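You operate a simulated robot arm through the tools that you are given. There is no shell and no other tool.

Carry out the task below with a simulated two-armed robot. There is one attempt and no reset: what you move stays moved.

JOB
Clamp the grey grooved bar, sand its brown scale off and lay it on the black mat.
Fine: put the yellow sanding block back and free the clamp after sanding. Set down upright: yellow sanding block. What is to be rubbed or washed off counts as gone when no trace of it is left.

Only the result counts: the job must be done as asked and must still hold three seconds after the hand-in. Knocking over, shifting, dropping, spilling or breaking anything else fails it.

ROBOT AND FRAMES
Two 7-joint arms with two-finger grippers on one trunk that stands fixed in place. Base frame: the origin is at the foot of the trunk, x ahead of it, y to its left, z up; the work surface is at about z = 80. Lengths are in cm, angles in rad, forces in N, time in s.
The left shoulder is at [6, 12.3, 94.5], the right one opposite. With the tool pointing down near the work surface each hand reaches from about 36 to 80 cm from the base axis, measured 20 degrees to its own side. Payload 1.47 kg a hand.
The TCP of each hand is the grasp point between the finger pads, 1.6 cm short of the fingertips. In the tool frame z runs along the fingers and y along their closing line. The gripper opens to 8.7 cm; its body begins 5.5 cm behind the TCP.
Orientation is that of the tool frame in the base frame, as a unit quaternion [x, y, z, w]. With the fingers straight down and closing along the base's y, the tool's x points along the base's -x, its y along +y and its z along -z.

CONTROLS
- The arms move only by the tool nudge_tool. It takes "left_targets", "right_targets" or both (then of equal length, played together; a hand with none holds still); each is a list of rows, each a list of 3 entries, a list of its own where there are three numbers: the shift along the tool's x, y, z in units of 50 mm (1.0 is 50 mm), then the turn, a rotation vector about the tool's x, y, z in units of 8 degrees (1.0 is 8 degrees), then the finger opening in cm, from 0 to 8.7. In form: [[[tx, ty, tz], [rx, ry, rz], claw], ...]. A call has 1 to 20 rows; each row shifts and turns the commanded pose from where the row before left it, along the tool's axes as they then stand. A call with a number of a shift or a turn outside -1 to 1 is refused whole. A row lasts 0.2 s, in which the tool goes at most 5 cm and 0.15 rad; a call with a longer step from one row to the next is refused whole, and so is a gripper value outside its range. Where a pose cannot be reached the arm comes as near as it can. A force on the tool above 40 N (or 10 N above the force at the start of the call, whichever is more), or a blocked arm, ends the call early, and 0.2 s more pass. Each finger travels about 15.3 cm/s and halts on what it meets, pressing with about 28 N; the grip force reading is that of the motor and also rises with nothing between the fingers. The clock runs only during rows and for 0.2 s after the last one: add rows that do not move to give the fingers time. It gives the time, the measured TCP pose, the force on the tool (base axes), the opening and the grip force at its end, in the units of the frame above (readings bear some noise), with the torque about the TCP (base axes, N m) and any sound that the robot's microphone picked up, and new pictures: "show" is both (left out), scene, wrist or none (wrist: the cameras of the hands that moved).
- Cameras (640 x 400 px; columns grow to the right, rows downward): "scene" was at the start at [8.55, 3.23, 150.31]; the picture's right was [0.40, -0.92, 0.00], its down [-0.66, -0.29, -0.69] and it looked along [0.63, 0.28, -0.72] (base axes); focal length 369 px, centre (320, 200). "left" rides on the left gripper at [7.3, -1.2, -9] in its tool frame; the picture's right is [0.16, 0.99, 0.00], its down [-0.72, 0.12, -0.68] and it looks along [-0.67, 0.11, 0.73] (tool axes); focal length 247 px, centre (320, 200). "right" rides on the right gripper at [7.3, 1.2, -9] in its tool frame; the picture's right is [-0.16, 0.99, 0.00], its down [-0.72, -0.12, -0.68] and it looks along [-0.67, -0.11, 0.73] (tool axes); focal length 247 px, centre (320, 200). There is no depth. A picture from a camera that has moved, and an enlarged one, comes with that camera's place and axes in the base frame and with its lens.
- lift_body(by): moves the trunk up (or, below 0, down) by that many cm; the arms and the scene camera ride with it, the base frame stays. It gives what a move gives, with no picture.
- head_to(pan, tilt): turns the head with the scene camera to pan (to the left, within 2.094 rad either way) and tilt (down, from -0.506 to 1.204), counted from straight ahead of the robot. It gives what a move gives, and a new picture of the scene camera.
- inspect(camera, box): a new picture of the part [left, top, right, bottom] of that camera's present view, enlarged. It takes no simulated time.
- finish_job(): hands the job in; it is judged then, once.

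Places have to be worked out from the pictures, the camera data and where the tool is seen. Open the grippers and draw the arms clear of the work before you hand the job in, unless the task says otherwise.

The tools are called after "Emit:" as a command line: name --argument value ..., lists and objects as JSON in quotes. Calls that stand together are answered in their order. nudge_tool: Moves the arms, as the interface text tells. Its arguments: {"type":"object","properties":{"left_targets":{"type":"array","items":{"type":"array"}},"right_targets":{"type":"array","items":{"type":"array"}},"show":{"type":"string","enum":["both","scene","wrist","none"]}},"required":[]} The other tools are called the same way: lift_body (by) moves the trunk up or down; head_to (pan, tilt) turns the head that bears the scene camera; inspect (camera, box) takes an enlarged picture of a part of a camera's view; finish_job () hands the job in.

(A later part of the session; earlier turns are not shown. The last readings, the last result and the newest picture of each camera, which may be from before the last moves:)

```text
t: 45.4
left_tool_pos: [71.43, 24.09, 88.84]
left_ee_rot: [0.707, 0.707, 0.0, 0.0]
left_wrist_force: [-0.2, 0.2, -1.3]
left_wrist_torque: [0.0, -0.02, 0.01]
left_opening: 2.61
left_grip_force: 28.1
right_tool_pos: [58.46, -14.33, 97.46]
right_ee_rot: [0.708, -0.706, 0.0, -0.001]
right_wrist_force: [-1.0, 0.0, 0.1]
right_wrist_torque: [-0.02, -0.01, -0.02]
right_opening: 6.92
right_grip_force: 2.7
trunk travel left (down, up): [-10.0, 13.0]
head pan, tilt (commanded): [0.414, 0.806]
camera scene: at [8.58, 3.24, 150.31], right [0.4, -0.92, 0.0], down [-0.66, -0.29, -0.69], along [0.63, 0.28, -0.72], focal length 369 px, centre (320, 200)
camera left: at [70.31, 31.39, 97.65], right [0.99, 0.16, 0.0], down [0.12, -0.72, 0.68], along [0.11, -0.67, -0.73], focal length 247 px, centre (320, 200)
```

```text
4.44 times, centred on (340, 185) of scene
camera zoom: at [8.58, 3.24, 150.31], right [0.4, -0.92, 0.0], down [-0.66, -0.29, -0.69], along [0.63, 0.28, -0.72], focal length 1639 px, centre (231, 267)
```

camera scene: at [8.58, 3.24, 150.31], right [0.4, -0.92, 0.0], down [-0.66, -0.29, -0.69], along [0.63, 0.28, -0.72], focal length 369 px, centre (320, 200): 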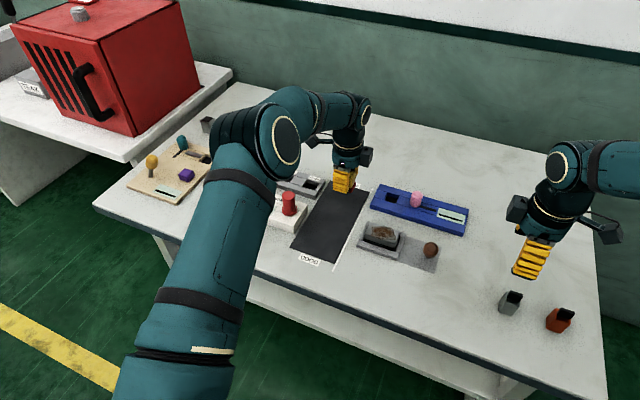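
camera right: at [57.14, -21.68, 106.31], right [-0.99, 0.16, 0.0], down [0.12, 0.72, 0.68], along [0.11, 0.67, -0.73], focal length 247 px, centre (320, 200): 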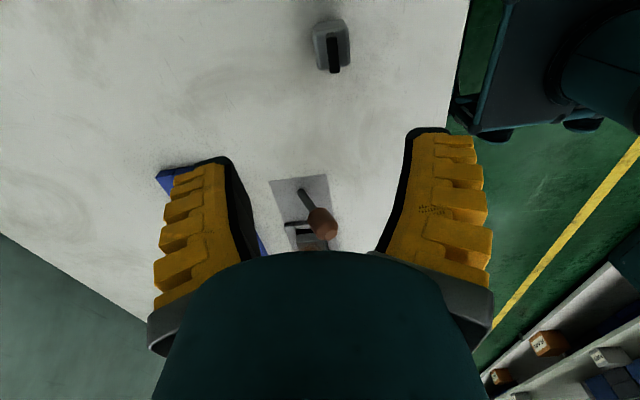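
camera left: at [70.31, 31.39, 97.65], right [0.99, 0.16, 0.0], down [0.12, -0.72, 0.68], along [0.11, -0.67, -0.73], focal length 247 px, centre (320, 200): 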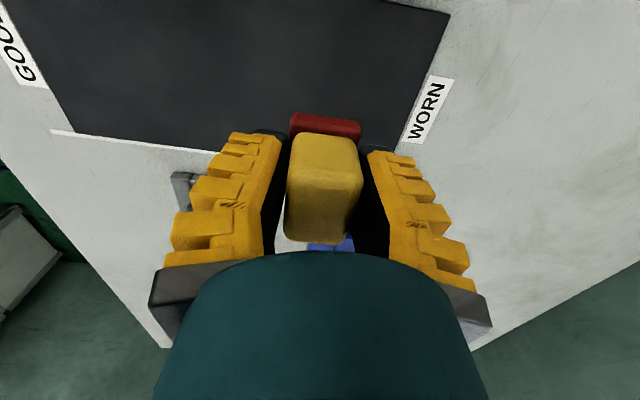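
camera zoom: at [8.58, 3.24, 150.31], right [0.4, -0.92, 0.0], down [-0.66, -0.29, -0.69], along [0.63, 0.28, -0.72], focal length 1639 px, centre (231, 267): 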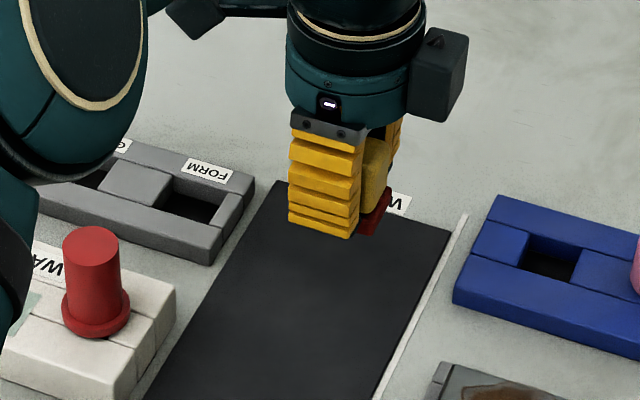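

The block (yellow with its red abrasive foot) hangs straight in the grip. I carry it over to above the clamped bar and lower to ~0.7 cm over its top.

Emit:
nudge_tool --left_targets '[[[0, 0, -0.6], [0, 0, 0], 2.0], [[-0.42, -0.32, 0], [0, 0, 0], 2.0], [[-0.42, -0.32, 0], [0, 0, 0], 2.0], [[-0.42, -0.32, 0], [0, 0, 0], 2.0], [[-0.42, -0.32, 0], [0, 0, 0], 2.0], [[-0.42, -0.3, 0], [0, 0, 0], 2.0], [[0, 0, 0.5], [0, 0, 0], 2.0], [[0, 0, 0.5], [0, 0, 0], 2.0], [[0, 0, 0], [0, 0, 0], 2.0]]'

Emit:
inspect --camera "scene" --box '[340, 170, 440, 270]'

Emit:
inspect --camera "left" --box '[220, 20, 420, 260]'

```text
t: 47.4
left_tool_pos: [63.34, 13.8, 86.77]
left_ee_rot: [0.708, 0.706, 0.0, 0.0]
left_wrist_force: [-0.4, -0.2, -1.6]
left_wrist_torque: [0.0, -0.01, -0.02]
left_opening: 2.61
left_grip_force: 27.7
right_tool_pos: [58.46, -14.43, 97.56]
right_ee_rot: [0.708, -0.706, 0.0, 0.0]
right_wrist_force: [0.5, 0.3, 0.6]
right_wrist_torque: [-0.01, 0.0, -0.03]
right_opening: 6.9
right_grip_force: 3.1
trunk travel left (down, up): [-10.0, 13.0]
head pan, tilt (commanded): [0.414, 0.806]
camera scene: at [8.54, 3.23, 150.32], right [0.4, -0.92, 0.0], down [-0.66, -0.29, -0.69], along [0.63, 0.28, -0.72], focal length 369 px, centre (320, 200)
camera left: at [62.22, 20.95, 95.47], right [0.99, 0.16, 0.0], down [0.12, -0.72, 0.68], along [0.11, -0.67, -0.73], focal length 247 px, centre (320, 200)
```

scene: 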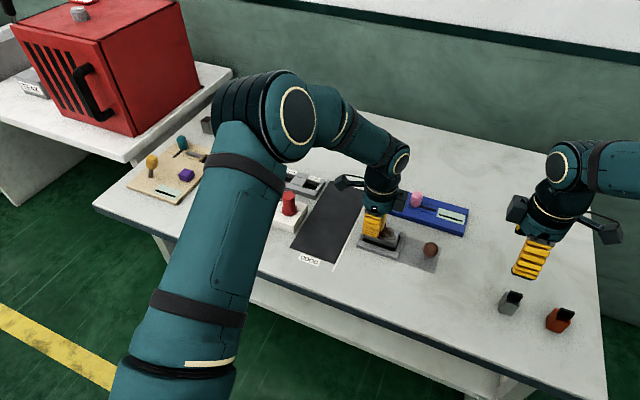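
left: 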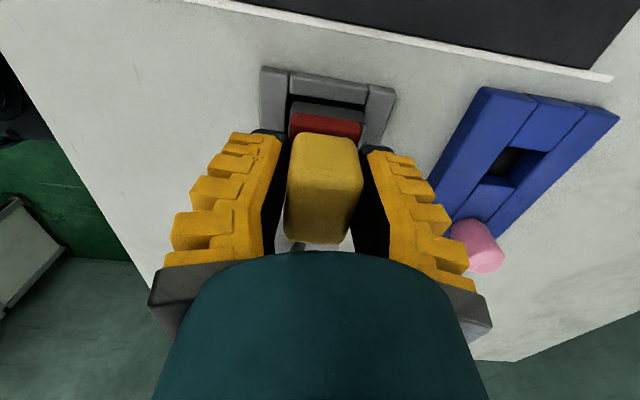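

```text
4.00 times, centred on (390, 220) of scene
camera zoom: at [8.54, 3.23, 150.32], right [0.4, -0.92, 0.0], down [-0.66, -0.29, -0.69], along [0.63, 0.28, -0.72], focal length 1475 px, centre (40, 120)
```

zoom: 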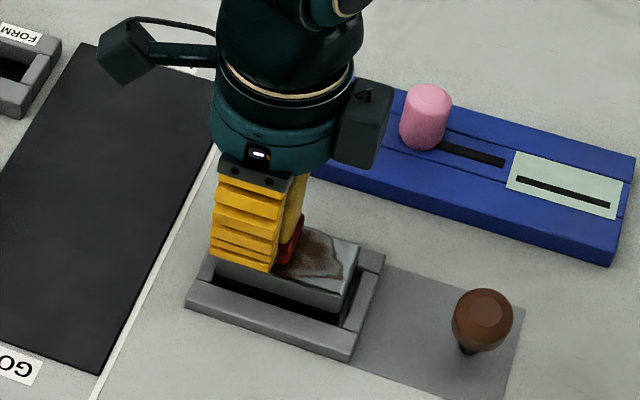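

```text
1.67 times, centred on (320, 140) of left
camera zoom: at [62.22, 20.95, 95.47], right [0.99, 0.16, 0.0], down [0.12, -0.72, 0.68], along [0.11, -0.67, -0.73], focal length 412 px, centre (320, 300)
```

zoom: 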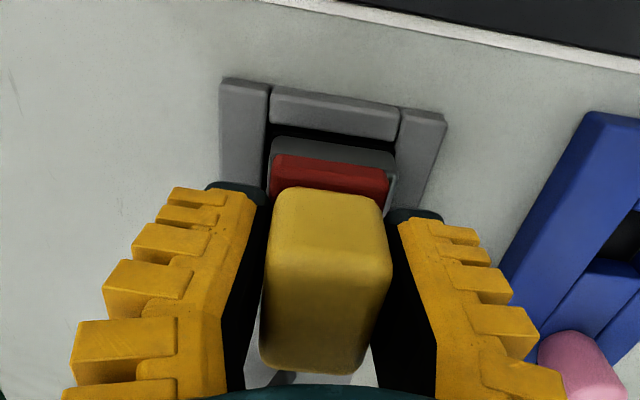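

The block hangs square over the bar's +y end. I lower it to contact and press lightly, reading the force.

Emit:
nudge_tool --left_targets '[[[0, 0.04, 0.08], [0, 0, 0], 2.0], [[0, 0, 0.06], [0, 0, 0], 2.0], [[0, 0, 0.04], [0, 0, 0], 2.0], [[0, 0, 0.03], [0, 0, 0], 2.0], [[0, 0, 0], [0, 0, 0], 2.0]]' --show "wrist"

```text
t: 48.6
left_tool_pos: [63.45, 13.62, 85.91]
left_ee_rot: [0.707, 0.707, 0.001, 0.0]
left_wrist_force: [-0.5, 1.3, 5.0]
left_wrist_torque: [-0.01, 0.04, 0.06]
left_opening: 2.65
left_grip_force: 28.0
right_tool_pos: [58.45, -14.21, 97.5]
right_ee_rot: [-0.707, 0.707, 0.0, 0.0]
right_wrist_force: [-0.4, 0.6, -0.6]
right_wrist_torque: [-0.02, 0.01, -0.01]
right_opening: 6.92
right_grip_force: 2.8
trunk travel left (down, up): [-10.0, 13.0]
head pan, tilt (commanded): [0.414, 0.806]
camera left: at [62.42, 20.82, 94.71], right [0.99, 0.16, 0.0], down [0.12, -0.72, 0.68], along [0.11, -0.67, -0.73], focal length 247 px, centre (320, 200)
```

left: 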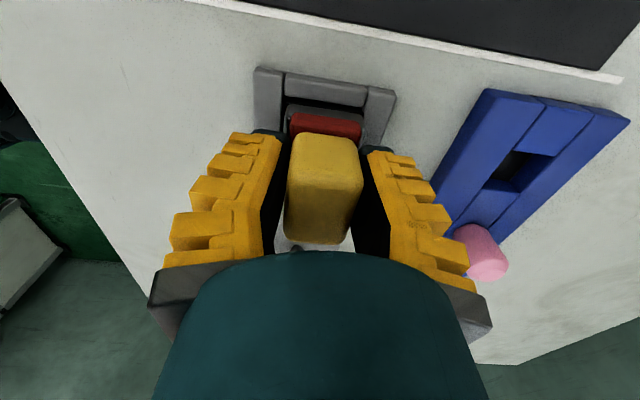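

Contact at z ≈ 85.9 with 5 N. I press a touch more and make a first stroke along the bar and back.

Emit:
nudge_tool --left_targets '[[[0, 0, 0.01], [0, 0, 0], 2.0], [[-0.12, 0, 0], [0, 0, 0], 2.0], [[-0.15, 0, 0], [0, 0, 0], 2.0], [[-0.15, 0, 0], [0, 0, 0], 2.0], [[-0.15, 0, 0], [0, 0, 0], 2.0], [[-0.15, 0, 0], [0, 0, 0], 2.0], [[-0.13, 0, 0], [0, 0, 0], 2.0], [[0.15, 0, 0], [0, 0, 0], 2.0], [[0.15, 0, 0], [0, 0, 0], 2.0], [[0.15, 0, 0], [0, 0, 0], 2.0], [[0.15, 0, 0], [0, 0, 0], 2.0], [[0.15, 0, 0], [0, 0, 0], 2.0], [[0.1, 0, 0], [0, 0, 0], 2.0], [[0, 0, 0], [0, 0, 0], 2.0]]'

Emit:
inspect --camera "scene" --box '[340, 170, 440, 270]'

Emit:
inspect --camera "left" --box '[220, 20, 420, 260]'

```text
t: 51.6
left_tool_pos: [63.5, 13.57, 85.92]
left_ee_rot: [0.707, 0.707, 0.0, 0.0]
left_wrist_force: [0.1, -2.3, 3.4]
left_wrist_torque: [-0.05, -0.02, -0.02]
left_opening: 2.63
left_grip_force: 28.2
right_tool_pos: [58.42, -14.24, 97.38]
right_ee_rot: [0.708, -0.707, -0.001, 0.0]
right_wrist_force: [-0.5, -0.3, 0.2]
right_wrist_torque: [0.03, 0.04, 0.01]
right_opening: 6.89
right_grip_force: 2.9
trunk travel left (down, up): [-10.0, 13.0]
head pan, tilt (commanded): [0.414, 0.806]
camera scene: at [8.52, 3.2, 150.31], right [0.4, -0.92, 0.0], down [-0.66, -0.29, -0.69], along [0.63, 0.28, -0.72], focal length 369 px, centre (320, 200)
camera left: at [62.4, 20.88, 94.69], right [0.99, 0.16, 0.0], down [0.12, -0.72, 0.68], along [0.11, -0.67, -0.73], focal length 247 px, centre (320, 200)
```

scene: 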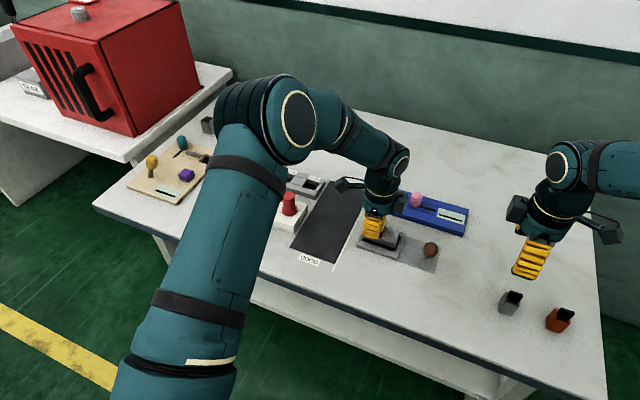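
left: 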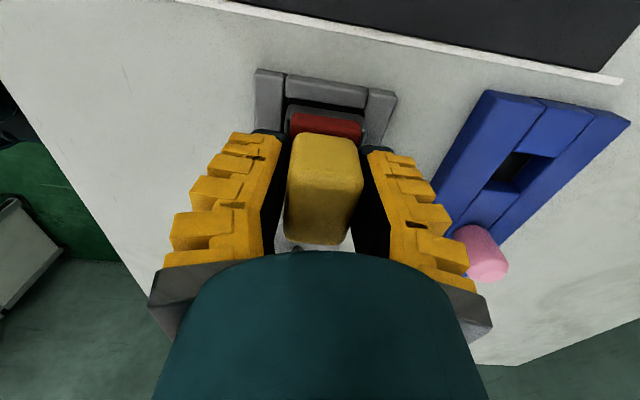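

```text
4.00 times, centred on (390, 220) of scene
camera zoom: at [8.52, 3.2, 150.31], right [0.4, -0.92, 0.0], down [-0.66, -0.29, -0.69], along [0.63, 0.28, -0.72], focal length 1475 px, centre (40, 120)
```

zoom: 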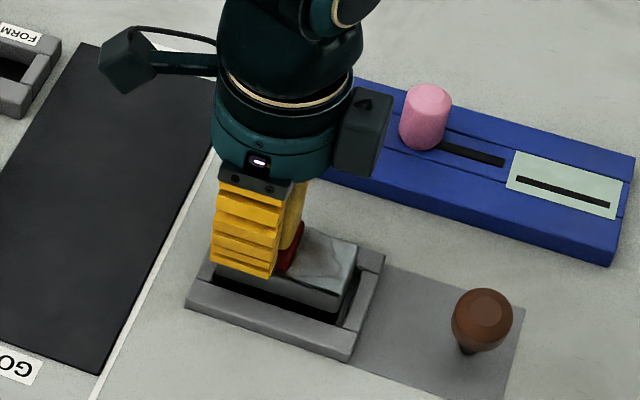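

```text
1.67 times, centred on (320, 140) of left
camera zoom: at [62.4, 20.88, 94.69], right [0.99, 0.16, 0.0], down [0.12, -0.72, 0.68], along [0.11, -0.67, -0.73], focal length 412 px, centre (320, 300)
```

zoom: 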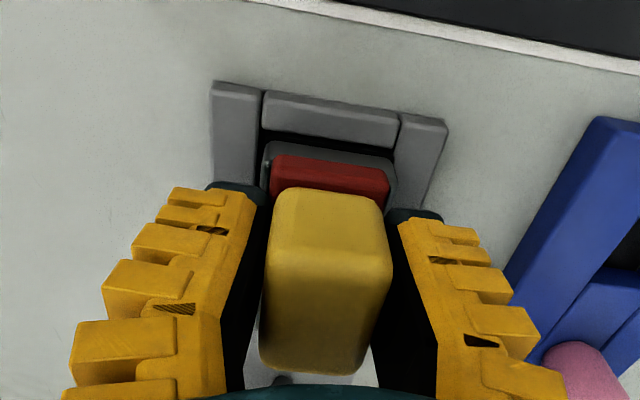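

The scale is fading after one pass. I go over it again in lanes shifted ±0.4 cm across the bar.

Emit:
nudge_tool --left_targets '[[[0, 0.08, 0.01], [0, 0, 0], 2.0], [[-0.17, 0, 0], [0, 0, 0], 2.0], [[-0.17, 0, 0], [0, 0, 0], 2.0], [[-0.17, 0, 0], [0, 0, 0], 2.0], [[-0.17, 0, 0], [0, 0, 0], 2.0], [[-0.17, 0, 0], [0, 0, 0], 2.0], [[0, -0.16, 0], [0, 0, 0], 2.0], [[0.17, 0, 0], [0, 0, 0], 2.0], [[0.17, 0, 0], [0, 0, 0], 2.0], [[0.17, 0, 0], [0, 0, 0], 2.0], [[0.17, 0, 0], [0, 0, 0], 2.0], [[0.17, 0, 0], [0, 0, 0], 2.0], [[0, 0.08, 0], [0, 0, 0], 2.0], [[-0.17, 0, 0], [0, 0, 0], 2.0], [[-0.17, 0, 0], [0, 0, 0], 2.0], [[-0.17, 0, 0], [0, 0, 0], 2.0], [[-0.17, 0, 0], [0, 0, 0], 2.0], [[-0.17, 0, 0], [0, 0, 0], 2.0], [[0, 0, 0], [0, 0, 0], 2.0]]'

Emit:
inspect --camera "scene" --box '[340, 170, 440, 270]'

Emit:
inspect --camera "left" --box '[220, 20, 420, 260]'

```text
t: 55.6
left_tool_pos: [63.57, 9.27, 85.69]
left_ee_rot: [0.707, 0.707, -0.001, 0.0]
left_wrist_force: [-1.6, 2.7, 3.8]
left_wrist_torque: [0.12, 0.01, -0.01]
left_opening: 2.63
left_grip_force: 27.9
right_tool_pos: [58.45, -14.3, 97.37]
right_ee_rot: [0.707, -0.707, 0.0, 0.0]
right_wrist_force: [0.2, 0.2, 0.6]
right_wrist_torque: [0.01, 0.0, 0.02]
right_opening: 6.93
right_grip_force: 2.8
trunk travel left (down, up): [-10.0, 13.0]
head pan, tilt (commanded): [0.414, 0.806]
camera scene: at [8.49, 3.25, 150.31], right [0.4, -0.92, 0.0], down [-0.66, -0.29, -0.69], along [0.63, 0.28, -0.72], focal length 369 px, centre (320, 200)
camera left: at [62.45, 16.54, 94.64], right [0.99, 0.16, 0.0], down [0.12, -0.72, 0.68], along [0.11, -0.67, -0.73], focal length 247 px, centre (320, 200)
```

scene: 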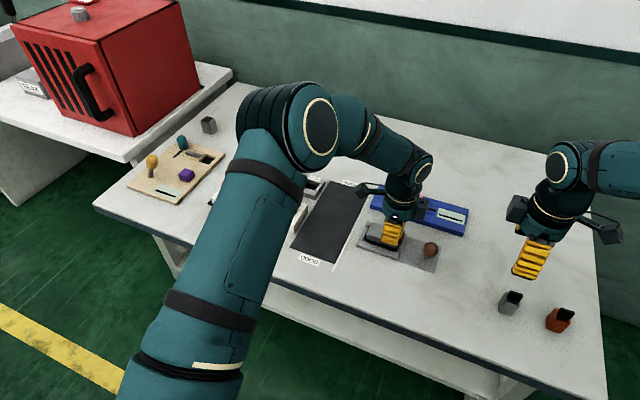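
left: 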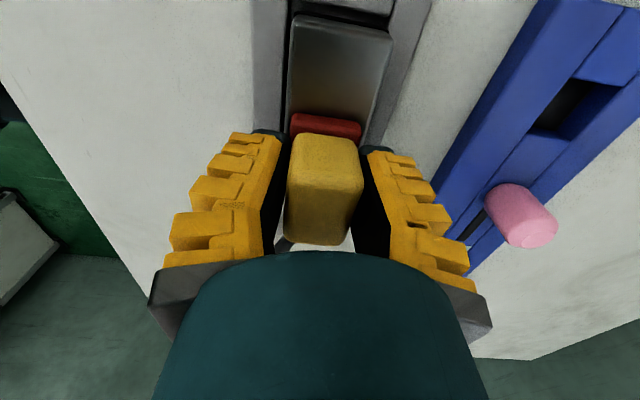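

```text
4.00 times, centred on (390, 220) of scene
camera zoom: at [8.49, 3.25, 150.31], right [0.4, -0.92, 0.0], down [-0.66, -0.29, -0.69], along [0.63, 0.28, -0.72], focal length 1475 px, centre (40, 120)
```

zoom: 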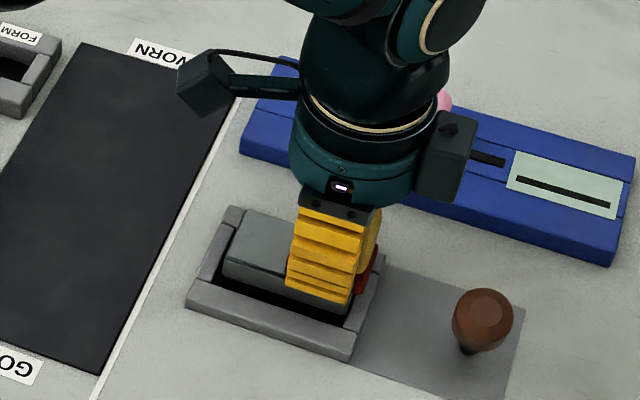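

```text
1.67 times, centred on (320, 140) of left
camera zoom: at [62.45, 16.54, 94.64], right [0.99, 0.16, 0.0], down [0.12, -0.72, 0.68], along [0.11, -0.67, -0.73], focal length 412 px, centre (320, 300)
```

zoom: 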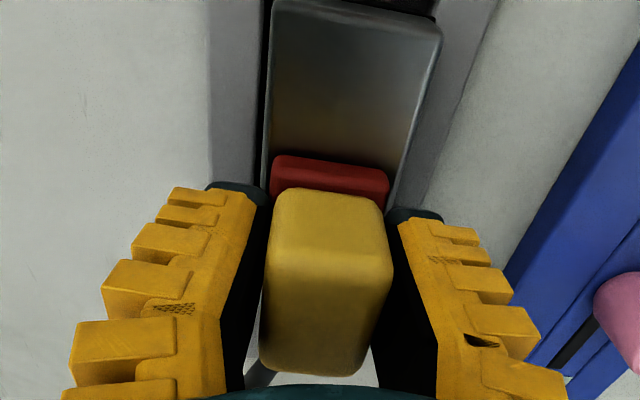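

The visible half looks clean. I make three more full strokes in shifted lanes to be thorough.

Emit:
nudge_tool --left_targets '[[[0, 0.1, 0], [0, 0, 0], 2.0], [[0.17, 0, 0], [0, 0, 0], 2.0], [[0.17, 0, 0], [0, 0, 0], 2.0], [[0.17, 0, 0], [0, 0, 0], 2.0], [[0.17, 0, 0], [0, 0, 0], 2.0], [[0.17, 0, 0], [0, 0, 0], 2.0], [[0, -0.2, 0], [0, 0, 0], 2.0], [[-0.17, 0, 0], [0, 0, 0], 2.0], [[-0.17, 0, 0], [0, 0, 0], 2.0], [[-0.17, 0, 0], [0, 0, 0], 2.0], [[-0.17, 0, 0], [0, 0, 0], 2.0], [[-0.17, 0, 0], [0, 0, 0], 2.0], [[0, 0.1, 0], [0, 0, 0], 2.0], [[0.17, 0, 0], [0, 0, 0], 2.0], [[0.17, 0, 0], [0, 0, 0], 2.0], [[0.17, 0, 0], [0, 0, 0], 2.0], [[0.17, 0, 0], [0, 0, 0], 2.0], [[0.17, 0, 0], [0, 0, 0], 2.0], [[0, 0, 0], [0, 0, 0], 2.0]]' --show "wrist"

Emit:
nudge_tool --left_targets '[[[0, 0, -0.2], [0, 0, 0], 2.0], [[0, 0, -0.5], [0, 0, 0], 2.0], [[0.3, 0, -0.6], [0, 0, 0], 2.0], [[0.6, 0.2, 0], [0, 0, 0], 2.0], [[0.6, 0.2, 0], [0, 0, 0], 2.0], [[0.4, 0.2, 0], [0, 0, 0], 2.0], [[0, 0, 0], [0, 0, 0], 2.0]]'

Emit:
inspect --camera "scene" --box '[350, 205, 410, 260]'

Emit:
inspect --camera "left" --box '[240, 100, 400, 260]'

Emit:
inspect --camera "right" --box '[240, 160, 380, 260]'

```text
t: 59.6
left_tool_pos: [63.6, 13.44, 85.86]
left_ee_rot: [0.707, 0.708, 0.0, 0.001]
left_wrist_force: [3.0, -8.3, 9.3]
left_wrist_torque: [-0.19, -0.06, 0.03]
left_opening: 2.81
left_grip_force: 28.2
right_tool_pos: [58.32, -14.23, 97.36]
right_ee_rot: [0.707, -0.707, 0.0, 0.0]
right_wrist_force: [0.9, -0.1, 0.8]
right_wrist_torque: [0.01, -0.01, -0.01]
right_opening: 6.93
right_grip_force: 3.0
trunk travel left (down, up): [-10.0, 13.0]
head pan, tilt (commanded): [0.414, 0.806]
camera left: at [62.46, 20.73, 94.55], right [0.99, 0.16, 0.0], down [0.11, -0.72, 0.68], along [0.11, -0.67, -0.73], focal length 247 px, centre (320, 200)
```

left: 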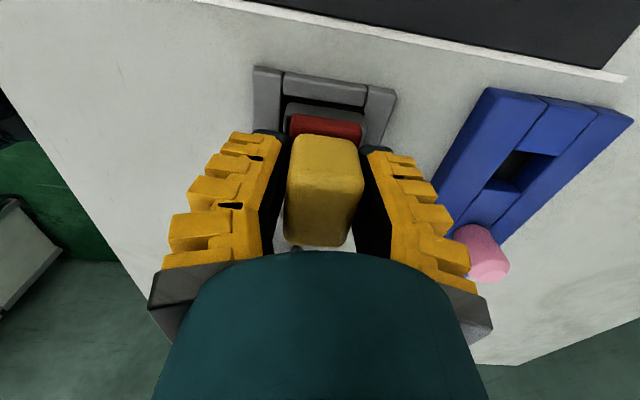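

```text
t: 61.2
left_tool_pos: [66.35, 22.92, 92.32]
left_ee_rot: [0.708, 0.707, 0.001, 0.0]
left_wrist_force: [0.2, -0.2, -0.3]
left_wrist_torque: [-0.01, 0.02, 0.03]
left_opening: 2.63
left_grip_force: 28.2
right_tool_pos: [58.3, -14.32, 97.48]
right_ee_rot: [-0.707, 0.708, 0.0, 0.0]
right_wrist_force: [0.5, -0.1, 0.9]
right_wrist_torque: [0.01, 0.02, -0.02]
right_opening: 6.92
right_grip_force: 2.8
trunk travel left (down, up): [-10.0, 13.0]
head pan, tilt (commanded): [0.414, 0.806]
camera scene: at [8.52, 3.22, 150.32], right [0.4, -0.92, 0.0], down [-0.66, -0.29, -0.69], along [0.63, 0.28, -0.72], focal length 369 px, centre (320, 200)
camera left: at [65.24, 30.12, 101.11], right [0.99, 0.16, 0.0], down [0.12, -0.72, 0.68], along [0.11, -0.67, -0.73], focal length 247 px, centre (320, 200)
```

scene: 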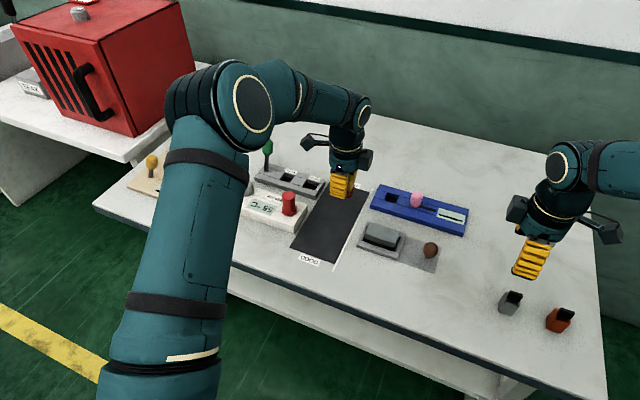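
left: 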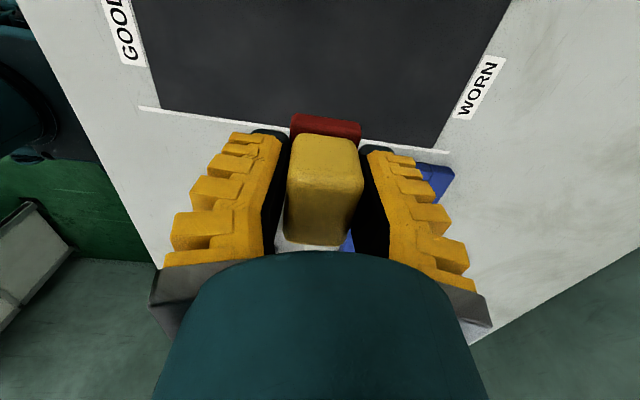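

```text
7.27 times, centred on (380, 232) of scene
camera zoom: at [8.52, 3.22, 150.32], right [0.4, -0.92, 0.0], down [-0.66, -0.29, -0.69], along [0.63, 0.28, -0.72], focal length 2682 px, centre (-116, -36)
```

zoom: 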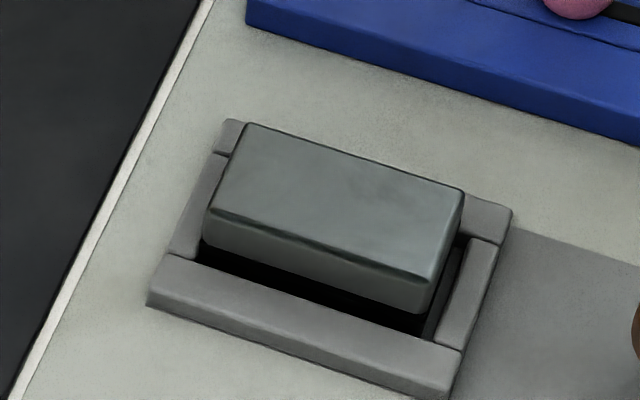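

```text
2.50 times, centred on (320, 180) of left
camera zoom: at [65.24, 30.12, 101.11], right [0.99, 0.16, 0.0], down [0.12, -0.72, 0.68], along [0.11, -0.67, -0.73], focal length 617 px, centre (320, 250)
```

zoom: 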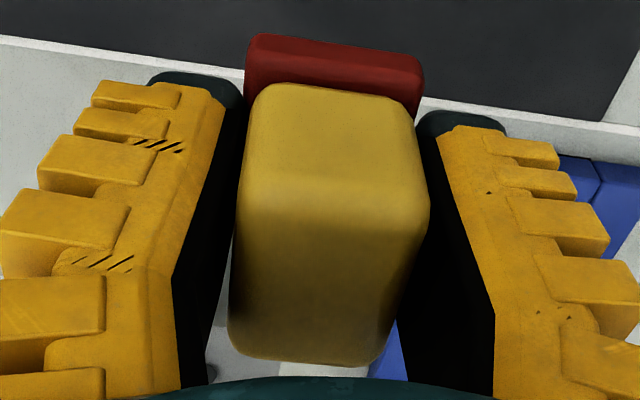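

```text
4.00 times, centred on (310, 210) of right
camera zoom: at [57.13, -21.65, 106.32], right [-0.99, 0.16, 0.0], down [0.12, 0.72, 0.68], along [0.11, 0.67, -0.73], focal length 988 px, centre (360, 160)
```

zoom: 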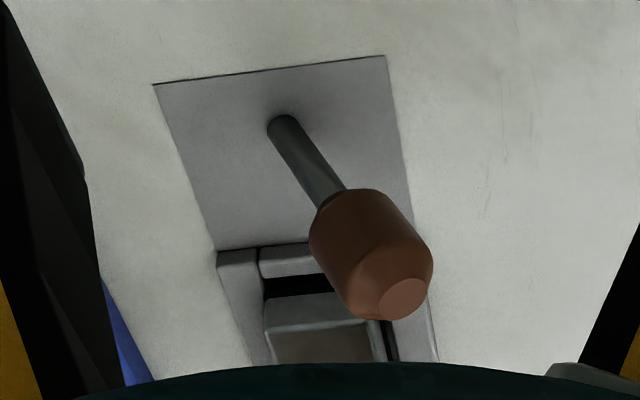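

The top looks clean from the scene camera, with one faint smudge I want to check. I bring the right hand's camera nearer for a close look at the bar's top.

Emit:
nudge_tool --right_targets '[[[-0.5, 0, 0], [0, 0, 0], 6.5], [[-0.5, 0, 0], [0, 0, 0], 6.5], [[-0.5, 0, 0], [0, 0, 0], 6.5], [[-0.5, 0, 0], [0, 0, 0], 6.5], [[0, 0, 0], [0, 0, 0], 6.5]]'

Emit:
inspect --camera "right" --box '[240, 120, 360, 240]'

Emit:
inspect --camera "scene" --box '[358, 215, 402, 252]'

```text
t: 62.4
left_tool_pos: [66.39, 22.71, 92.29]
left_ee_rot: [0.707, 0.708, 0.0, 0.0]
left_wrist_force: [0.3, 0.4, -1.1]
left_wrist_torque: [0.0, 0.0, 0.03]
left_opening: 2.61
left_grip_force: 27.9
right_tool_pos: [58.32, -4.51, 97.65]
right_ee_rot: [-0.707, 0.708, 0.0, 0.0]
right_wrist_force: [-0.1, -0.4, -0.9]
right_wrist_torque: [0.01, 0.0, 0.02]
right_opening: 6.93
right_grip_force: 2.7
trunk travel left (down, up): [-10.0, 13.0]
head pan, tilt (commanded): [0.414, 0.806]
camera scene: at [8.54, 3.21, 150.32], right [0.4, -0.92, 0.0], down [-0.66, -0.29, -0.69], along [0.63, 0.28, -0.72], focal length 369 px, centre (320, 200)
camera right: at [57.07, -11.85, 106.45], right [-0.99, 0.16, 0.0], down [0.12, 0.72, 0.68], along [0.11, 0.67, -0.73], focal length 247 px, centre (320, 200)
```

scene: 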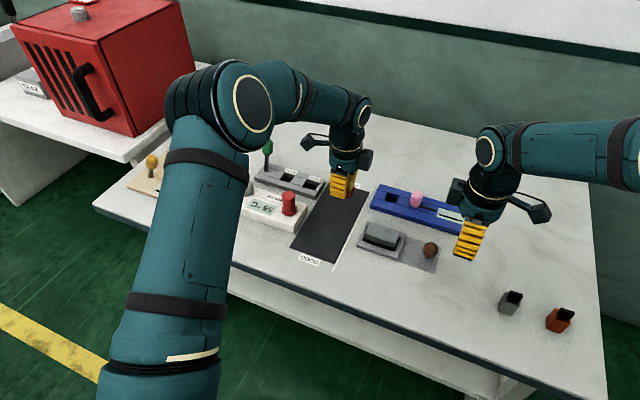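
right: 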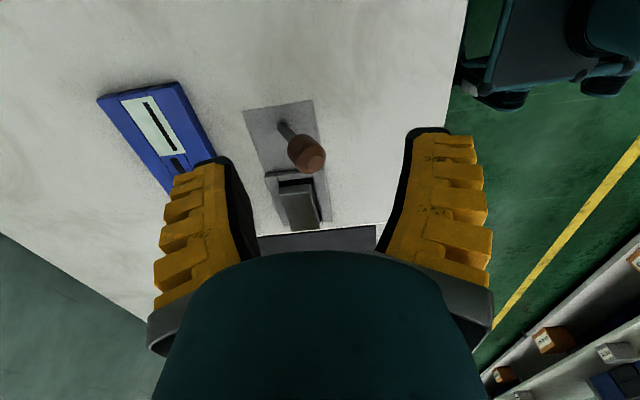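

```text
3.33 times, centred on (300, 180) of right
camera zoom: at [57.07, -11.85, 106.45], right [-0.99, 0.16, 0.0], down [0.12, 0.72, 0.68], along [0.11, 0.67, -0.73], focal length 823 px, centre (387, 267)
```

zoom: 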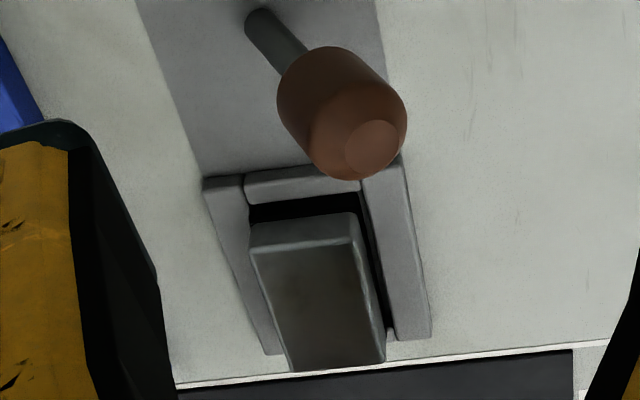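

```text
10.81 times, centred on (380, 234) of scene
camera zoom: at [8.54, 3.21, 150.32], right [0.4, -0.92, 0.0], down [-0.66, -0.29, -0.69], along [0.63, 0.28, -0.72], focal length 3987 px, centre (-329, -162)
```

zoom: 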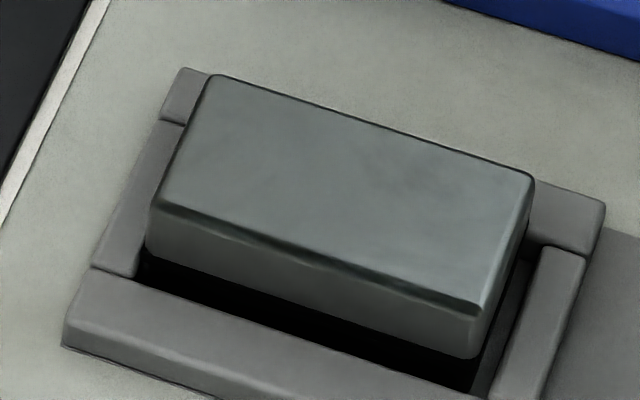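

I zoom in more on the top from both cameras to be sure no trace is left.

Emit:
inspect --camera "right" --box '[270, 180, 330, 235]'

Emit:
inspect --camera "scene" --box '[366, 220, 398, 246]'

```text
7.27 times, centred on (300, 208) of right
camera zoom: at [57.07, -11.85, 106.45], right [-0.99, 0.16, 0.0], down [0.12, 0.72, 0.68], along [0.11, 0.67, -0.73], focal length 1796 px, centre (466, 146)
```

zoom: 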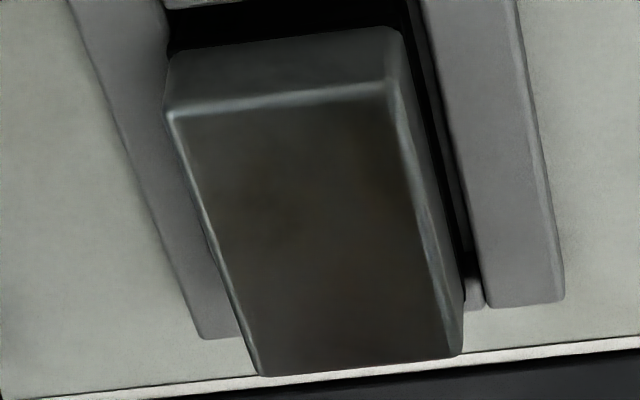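

```text
15.38 times, centred on (382, 233) of scene
camera zoom: at [8.54, 3.21, 150.32], right [0.4, -0.92, 0.0], down [-0.66, -0.29, -0.69], along [0.63, 0.28, -0.72], focal length 5673 px, centre (-634, -308)
```

zoom: 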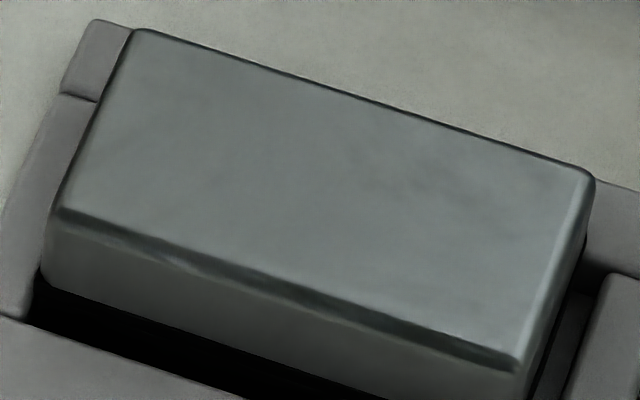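

Only faint reflections appear, at places that differ between views, but I'll sand once more to be safe while the right hand backs away again. First I return the block to the bar exactly as before.

Emit:
nudge_tool --left_targets '[[[0, 0, 0], [0, 0, 0], 2.0], [[-0.4, -0.2, 0], [0, 0, 0], 2.0], [[-0.6, -0.2, 0], [0, 0, 0], 2.0], [[-0.6, -0.2, 0], [0, 0, 0], 2.0], [[-0.3, 0, 0.6], [0, 0, 0], 2.0], [[0, 0, 0.5], [0, 0, 0], 2.0], [[0, 0, 0.12], [0, 0, 0], 2.0], [[0, 0, 0.04], [0, 0, 0], 2.0], [[0, 0, 0.04], [0, 0, 0], 2.0], [[0, 0, 0], [0, 0, 0], 2.0]]' --right_targets '[[[0.6, 0, 0], [0, 0, 0], 6.5], [[0.6, 0, 0], [0, 0, 0], 6.5], [[0.6, 0, 0], [0, 0, 0], 6.5], [[0, 0, 0], [0, 0, 0], 6.5], [[0, 0, 0], [0, 0, 0], 6.5], [[0, 0, 0], [0, 0, 0], 6.5], [[0, 0, 0], [0, 0, 0], 6.5], [[0, 0, 0], [0, 0, 0], 6.5], [[0, 0, 0], [0, 0, 0], 6.5], [[0, 0, 0], [0, 0, 0], 6.5]]' --show "wrist"

```text
t: 64.6
left_tool_pos: [63.56, 13.58, 85.8]
left_ee_rot: [0.707, 0.707, 0.0, 0.0]
left_wrist_force: [0.2, -0.7, 3.0]
left_wrist_torque: [0.05, 0.01, 0.04]
left_opening: 2.61
left_grip_force: 28.1
right_tool_pos: [58.09, -13.57, 97.65]
right_ee_rot: [0.708, -0.707, 0.0, -0.001]
right_wrist_force: [-0.2, 0.4, -0.5]
right_wrist_torque: [0.0, -0.02, -0.01]
right_opening: 6.92
right_grip_force: 2.7
trunk travel left (down, up): [-10.0, 13.0]
head pan, tilt (commanded): [0.414, 0.806]
camera right: at [56.8, -20.92, 106.53], right [-0.99, 0.16, 0.0], down [0.12, 0.72, 0.68], along [0.11, 0.67, -0.73], focal length 247 px, centre (320, 200)
camera left: at [62.31, 20.8, 94.61], right [0.99, 0.16, 0.0], down [0.12, -0.72, 0.68], along [0.11, -0.67, -0.73], focal length 247 px, centre (320, 200)
```

right: 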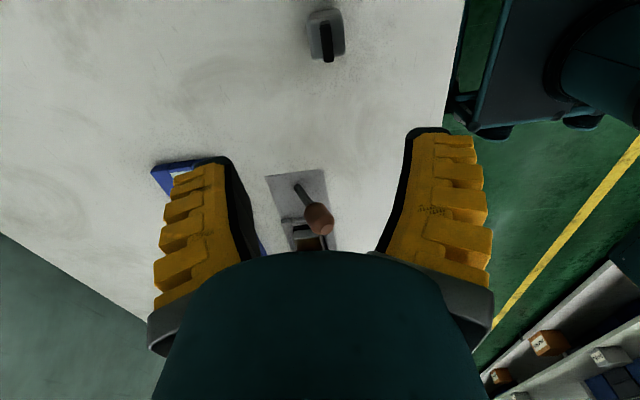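
left: 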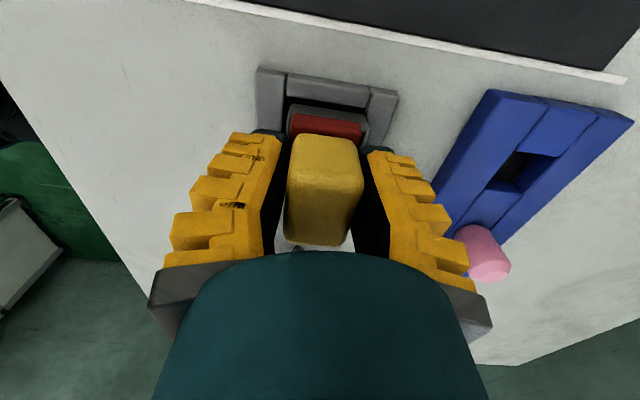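

Contact again at 3 N. I press ~1 mm deeper and run three more full strokes in centre and offset lanes.

Emit:
nudge_tool --left_targets '[[[0, 0.08, 0.02], [0, 0, 0], 2.0], [[-0.17, 0, 0], [0, 0, 0], 2.0], [[-0.17, 0, 0], [0, 0, 0], 2.0], [[-0.17, 0, 0], [0, 0, 0], 2.0], [[-0.17, 0, 0], [0, 0, 0], 2.0], [[-0.17, 0, 0], [0, 0, 0], 2.0], [[0, -0.16, 0], [0, 0, 0], 2.0], [[0.17, 0, 0], [0, 0, 0], 2.0], [[0.17, 0, 0], [0, 0, 0], 2.0], [[0.17, 0, 0], [0, 0, 0], 2.0], [[0.17, 0, 0], [0, 0, 0], 2.0], [[0.17, 0, 0], [0, 0, 0], 2.0], [[0, 0.08, 0], [0, 0, 0], 2.0], [[-0.17, 0, 0], [0, 0, 0], 2.0], [[-0.17, 0, 0], [0, 0, 0], 2.0], [[-0.17, 0, 0], [0, 0, 0], 2.0], [[-0.17, 0, 0], [0, 0, 0], 2.0], [[-0.17, 0, 0], [0, 0, 0], 2.0], [[0, 0, 0], [0, 0, 0], 2.0]]' --show "wrist"

Emit:
nudge_tool --left_targets '[[[0, 0.04, 0], [0, 0, 0], 2.0], [[0.17, 0, 0], [0, 0, 0], 2.0], [[0.17, 0, 0], [0, 0, 0], 2.0], [[0.17, 0, 0], [0, 0, 0], 2.0], [[0.17, 0, 0], [0, 0, 0], 2.0], [[0.17, 0, 0], [0, 0, 0], 2.0], [[0, -0.04, 0], [0, 0, 0], 2.0], [[0, 0, -0.2], [0, 0, 0], 2.0], [[0, 0, -0.5], [0, 0, 0], 2.0], [[0.3, 0, -0.6], [0, 0, 0], 2.0], [[0.6, 0.2, 0], [0, 0, 0], 2.0], [[0.6, 0.2, 0], [0, 0, 0], 2.0], [[0.4, 0.2, 0], [0, 0, 0], 2.0], [[0, 0, 0], [0, 0, 0], 2.0]]'

Emit:
inspect --camera "scene" --box '[366, 220, 398, 246]'

```text
t: 68.6
left_tool_pos: [63.61, 9.56, 85.7]
left_ee_rot: [0.707, 0.707, 0.0, 0.0]
left_wrist_force: [-0.3, 8.0, 12.9]
left_wrist_torque: [0.19, 0.06, -0.01]
left_opening: 2.87
left_grip_force: 27.5
right_tool_pos: [57.98, -13.55, 97.74]
right_ee_rot: [0.708, -0.707, 0.0, 0.0]
right_wrist_force: [-0.5, -0.2, 0.4]
right_wrist_torque: [0.03, 0.01, 0.01]
right_opening: 6.91
right_grip_force: 2.7
trunk travel left (down, up): [-10.0, 13.0]
head pan, tilt (commanded): [0.414, 0.806]
camera left: at [62.45, 16.73, 94.48], right [0.99, 0.16, 0.0], down [0.12, -0.72, 0.68], along [0.11, -0.67, -0.73], focal length 247 px, centre (320, 200)
```

left: 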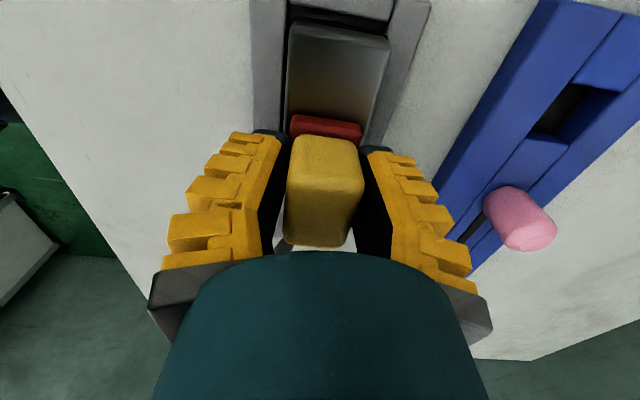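

```text
t: 71.6
left_tool_pos: [66.54, 22.98, 91.9]
left_ee_rot: [0.707, 0.707, 0.001, -0.001]
left_wrist_force: [0.2, -0.3, -1.2]
left_wrist_torque: [0.02, -0.03, 0.0]
left_opening: 2.63
left_grip_force: 28.2
right_tool_pos: [58.08, -13.54, 97.72]
right_ee_rot: [0.708, -0.707, -0.001, 0.001]
right_wrist_force: [-0.2, -0.3, -0.1]
right_wrist_torque: [-0.02, 0.03, -0.01]
right_opening: 6.92
right_grip_force: 2.4
trunk travel left (down, up): [-10.0, 13.0]
head pan, tilt (commanded): [0.414, 0.806]
camera scene: at [8.52, 3.21, 150.32], right [0.4, -0.92, 0.0], down [-0.66, -0.29, -0.69], along [0.63, 0.28, -0.72], focal length 369 px, centre (320, 200)
camera left: at [65.44, 30.31, 100.71], right [0.99, 0.16, 0.0], down [0.12, -0.72, 0.68], along [0.11, -0.67, -0.73], focal length 247 px, centre (320, 200)
```

scene: 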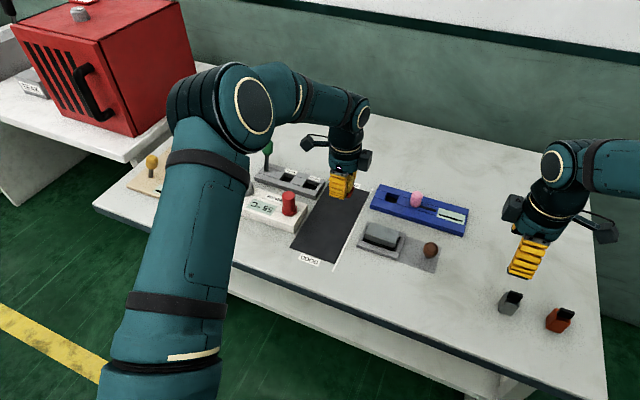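
left: 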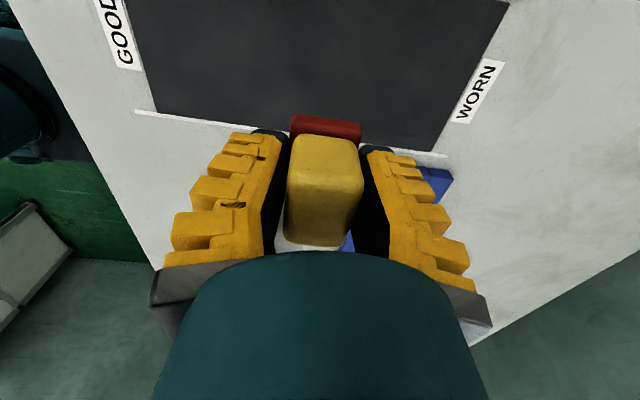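

```text
15.38 times, centred on (382, 233) of scene
camera zoom: at [8.52, 3.21, 150.32], right [0.4, -0.92, 0.0], down [-0.66, -0.29, -0.69], along [0.63, 0.28, -0.72], focal length 5673 px, centre (-634, -308)
```

zoom: 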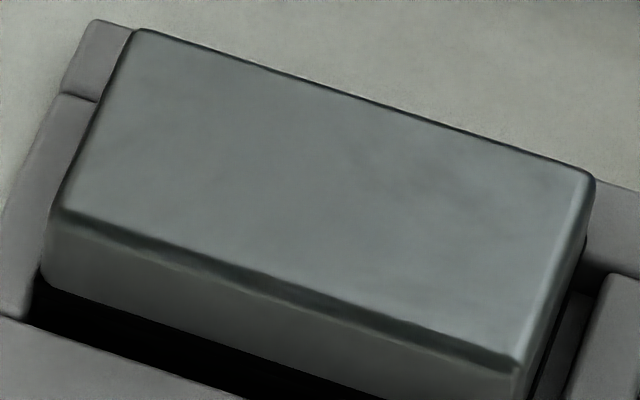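

No change from the last pass: those shades are reflections, the scale is gone. I carry the yellow block back over its old place and lower it to just above the mat.

Emit:
nudge_tool --left_targets '[[[0.05, 0.235, 0], [0, 0, 0], 2.0], [[0.05, 0.235, 0], [0, 0, 0], 2.0], [[0.05, 0.235, 0], [0, 0, 0], 2.0], [[0.05, 0.235, 0], [0, 0, 0], 2.0], [[0, 0, 0.6], [0, 0, 0], 2.0], [[0, 0, 0.6], [0, 0, 0], 2.0], [[0, 0, 0.3], [0, 0, 0], 2.0], [[0, 0, 0.2], [0, 0, 0], 2.0], [[0, 0, 0.08], [0, 0, 0], 2.0], [[0, 0, 0], [0, 0, 0], 2.0]]'

Emit:
inspect --camera "scene" --box '[290, 140, 390, 230]'

Emit:
inspect --camera "left" --box '[220, 60, 420, 260]'

```text
t: 73.8
left_tool_pos: [71.13, 24.34, 83.33]
left_ee_rot: [0.707, 0.707, -0.001, 0.0]
left_wrist_force: [-0.4, -1.0, -1.5]
left_wrist_torque: [-0.01, -0.01, 0.0]
left_opening: 2.62
left_grip_force: 27.9
right_tool_pos: [58.13, -13.46, 97.56]
right_ee_rot: [0.708, -0.706, 0.0, -0.001]
right_wrist_force: [0.2, -0.6, 0.5]
right_wrist_torque: [-0.02, -0.01, 0.02]
right_opening: 6.9
right_grip_force: 2.7
trunk travel left (down, up): [-10.0, 13.0]
head pan, tilt (commanded): [0.414, 0.806]
camera scene: at [8.55, 3.23, 150.31], right [0.4, -0.92, 0.0], down [-0.66, -0.29, -0.69], along [0.63, 0.28, -0.72], focal length 369 px, centre (320, 200)
camera left: at [69.99, 31.58, 92.11], right [0.99, 0.16, 0.0], down [0.12, -0.72, 0.68], along [0.11, -0.67, -0.73], focal length 247 px, centre (320, 200)
```

scene: 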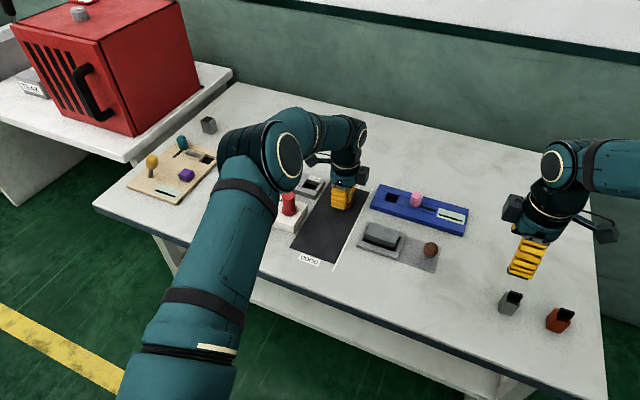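
left: 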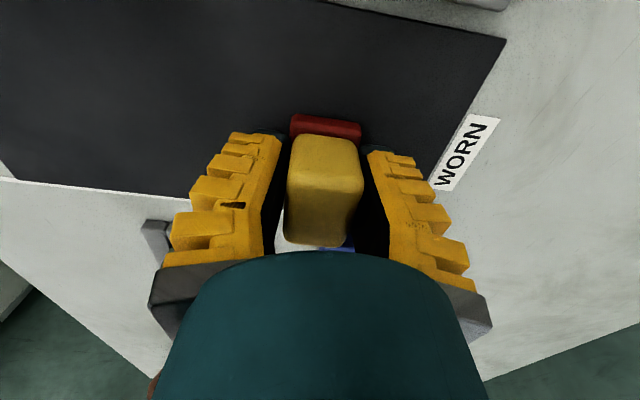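

```text
4.44 times, centred on (340, 185) of scene
camera zoom: at [8.55, 3.23, 150.31], right [0.4, -0.92, 0.0], down [-0.66, -0.29, -0.69], along [0.63, 0.28, -0.72], focal length 1639 px, centre (231, 267)
```

zoom: 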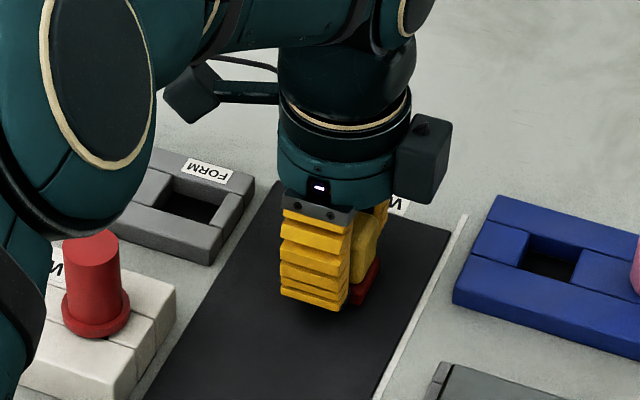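

```text
2.00 times, centred on (320, 160) of left
camera zoom: at [69.99, 31.58, 92.11], right [0.99, 0.16, 0.0], down [0.12, -0.72, 0.68], along [0.11, -0.67, -0.73], focal length 494 px, centre (320, 280)
```

zoom: 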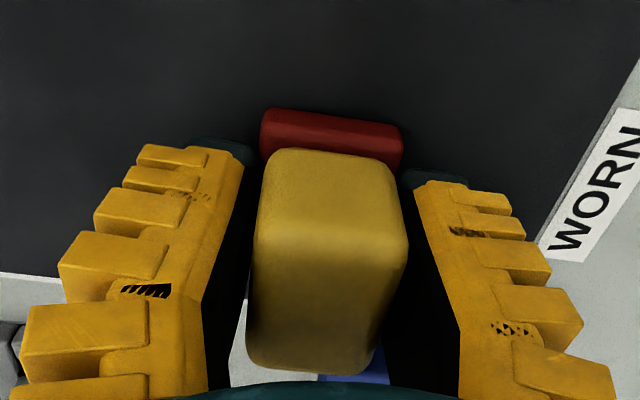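

The view matches the one at pick-up (same label position). I lower the last few millimetres to touch the mat.

Emit:
nudge_tool --left_targets '[[[0, 0, 0.03], [0, 0, 0], 2.0], [[0, 0, 0.03], [0, 0, 0], 2.0], [[0, 0, 0.02], [0, 0, 0], 2.0], [[0, 0, 0], [0, 0, 0], 2.0]]' --show "wrist"

```text
t: 74.8
left_tool_pos: [71.21, 24.05, 82.91]
left_ee_rot: [0.707, 0.707, 0.0, 0.0]
left_wrist_force: [0.2, 0.2, -0.4]
left_wrist_torque: [0.0, -0.01, 0.01]
left_opening: 2.62
left_grip_force: 27.7
right_tool_pos: [58.02, -13.6, 97.65]
right_ee_rot: [0.708, -0.707, 0.0, -0.001]
right_wrist_force: [0.4, 0.5, -0.6]
right_wrist_torque: [0.01, 0.02, -0.03]
right_opening: 6.89
right_grip_force: 2.9
trunk travel left (down, up): [-10.0, 13.0]
head pan, tilt (commanded): [0.414, 0.806]
camera left: at [70.13, 31.34, 91.67], right [0.99, 0.16, 0.0], down [0.12, -0.72, 0.68], along [0.11, -0.67, -0.73], focal length 247 px, centre (320, 200)
```

left: 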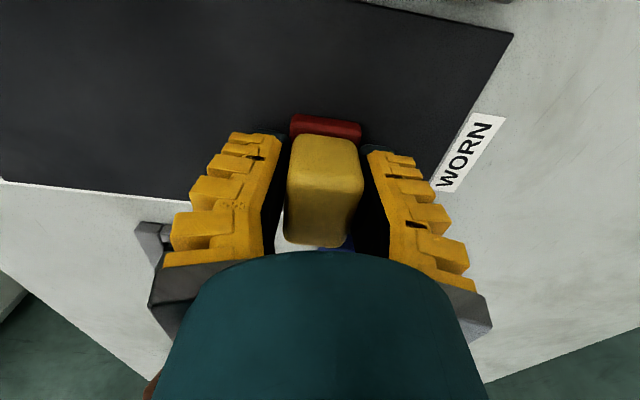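

The load is nearly gone from the hand. I lower another 2 mm to be sure it stands on the mat.

Emit:
nudge_tool --left_targets '[[[0, 0, 0.02], [0, 0, 0], 2.0], [[0, 0, 0.02], [0, 0, 0], 2.0], [[0, 0, 0], [0, 0, 0], 2.0]]' --show "none"

```text
t: 75.6
left_tool_pos: [71.27, 24.08, 82.76]
left_ee_rot: [0.706, 0.708, 0.001, 0.002]
left_wrist_force: [-1.6, 2.3, 11.0]
left_wrist_torque: [0.02, 0.04, -0.02]
left_opening: 2.81
left_grip_force: 28.3
right_tool_pos: [57.92, -13.65, 97.72]
right_ee_rot: [0.708, -0.706, 0.0, -0.001]
right_wrist_force: [0.4, 0.4, -0.4]
right_wrist_torque: [-0.02, 0.01, -0.03]
right_opening: 6.89
right_grip_force: 2.9
trunk travel left (down, up): [-10.0, 13.0]
head pan, tilt (commanded): [0.414, 0.806]
```

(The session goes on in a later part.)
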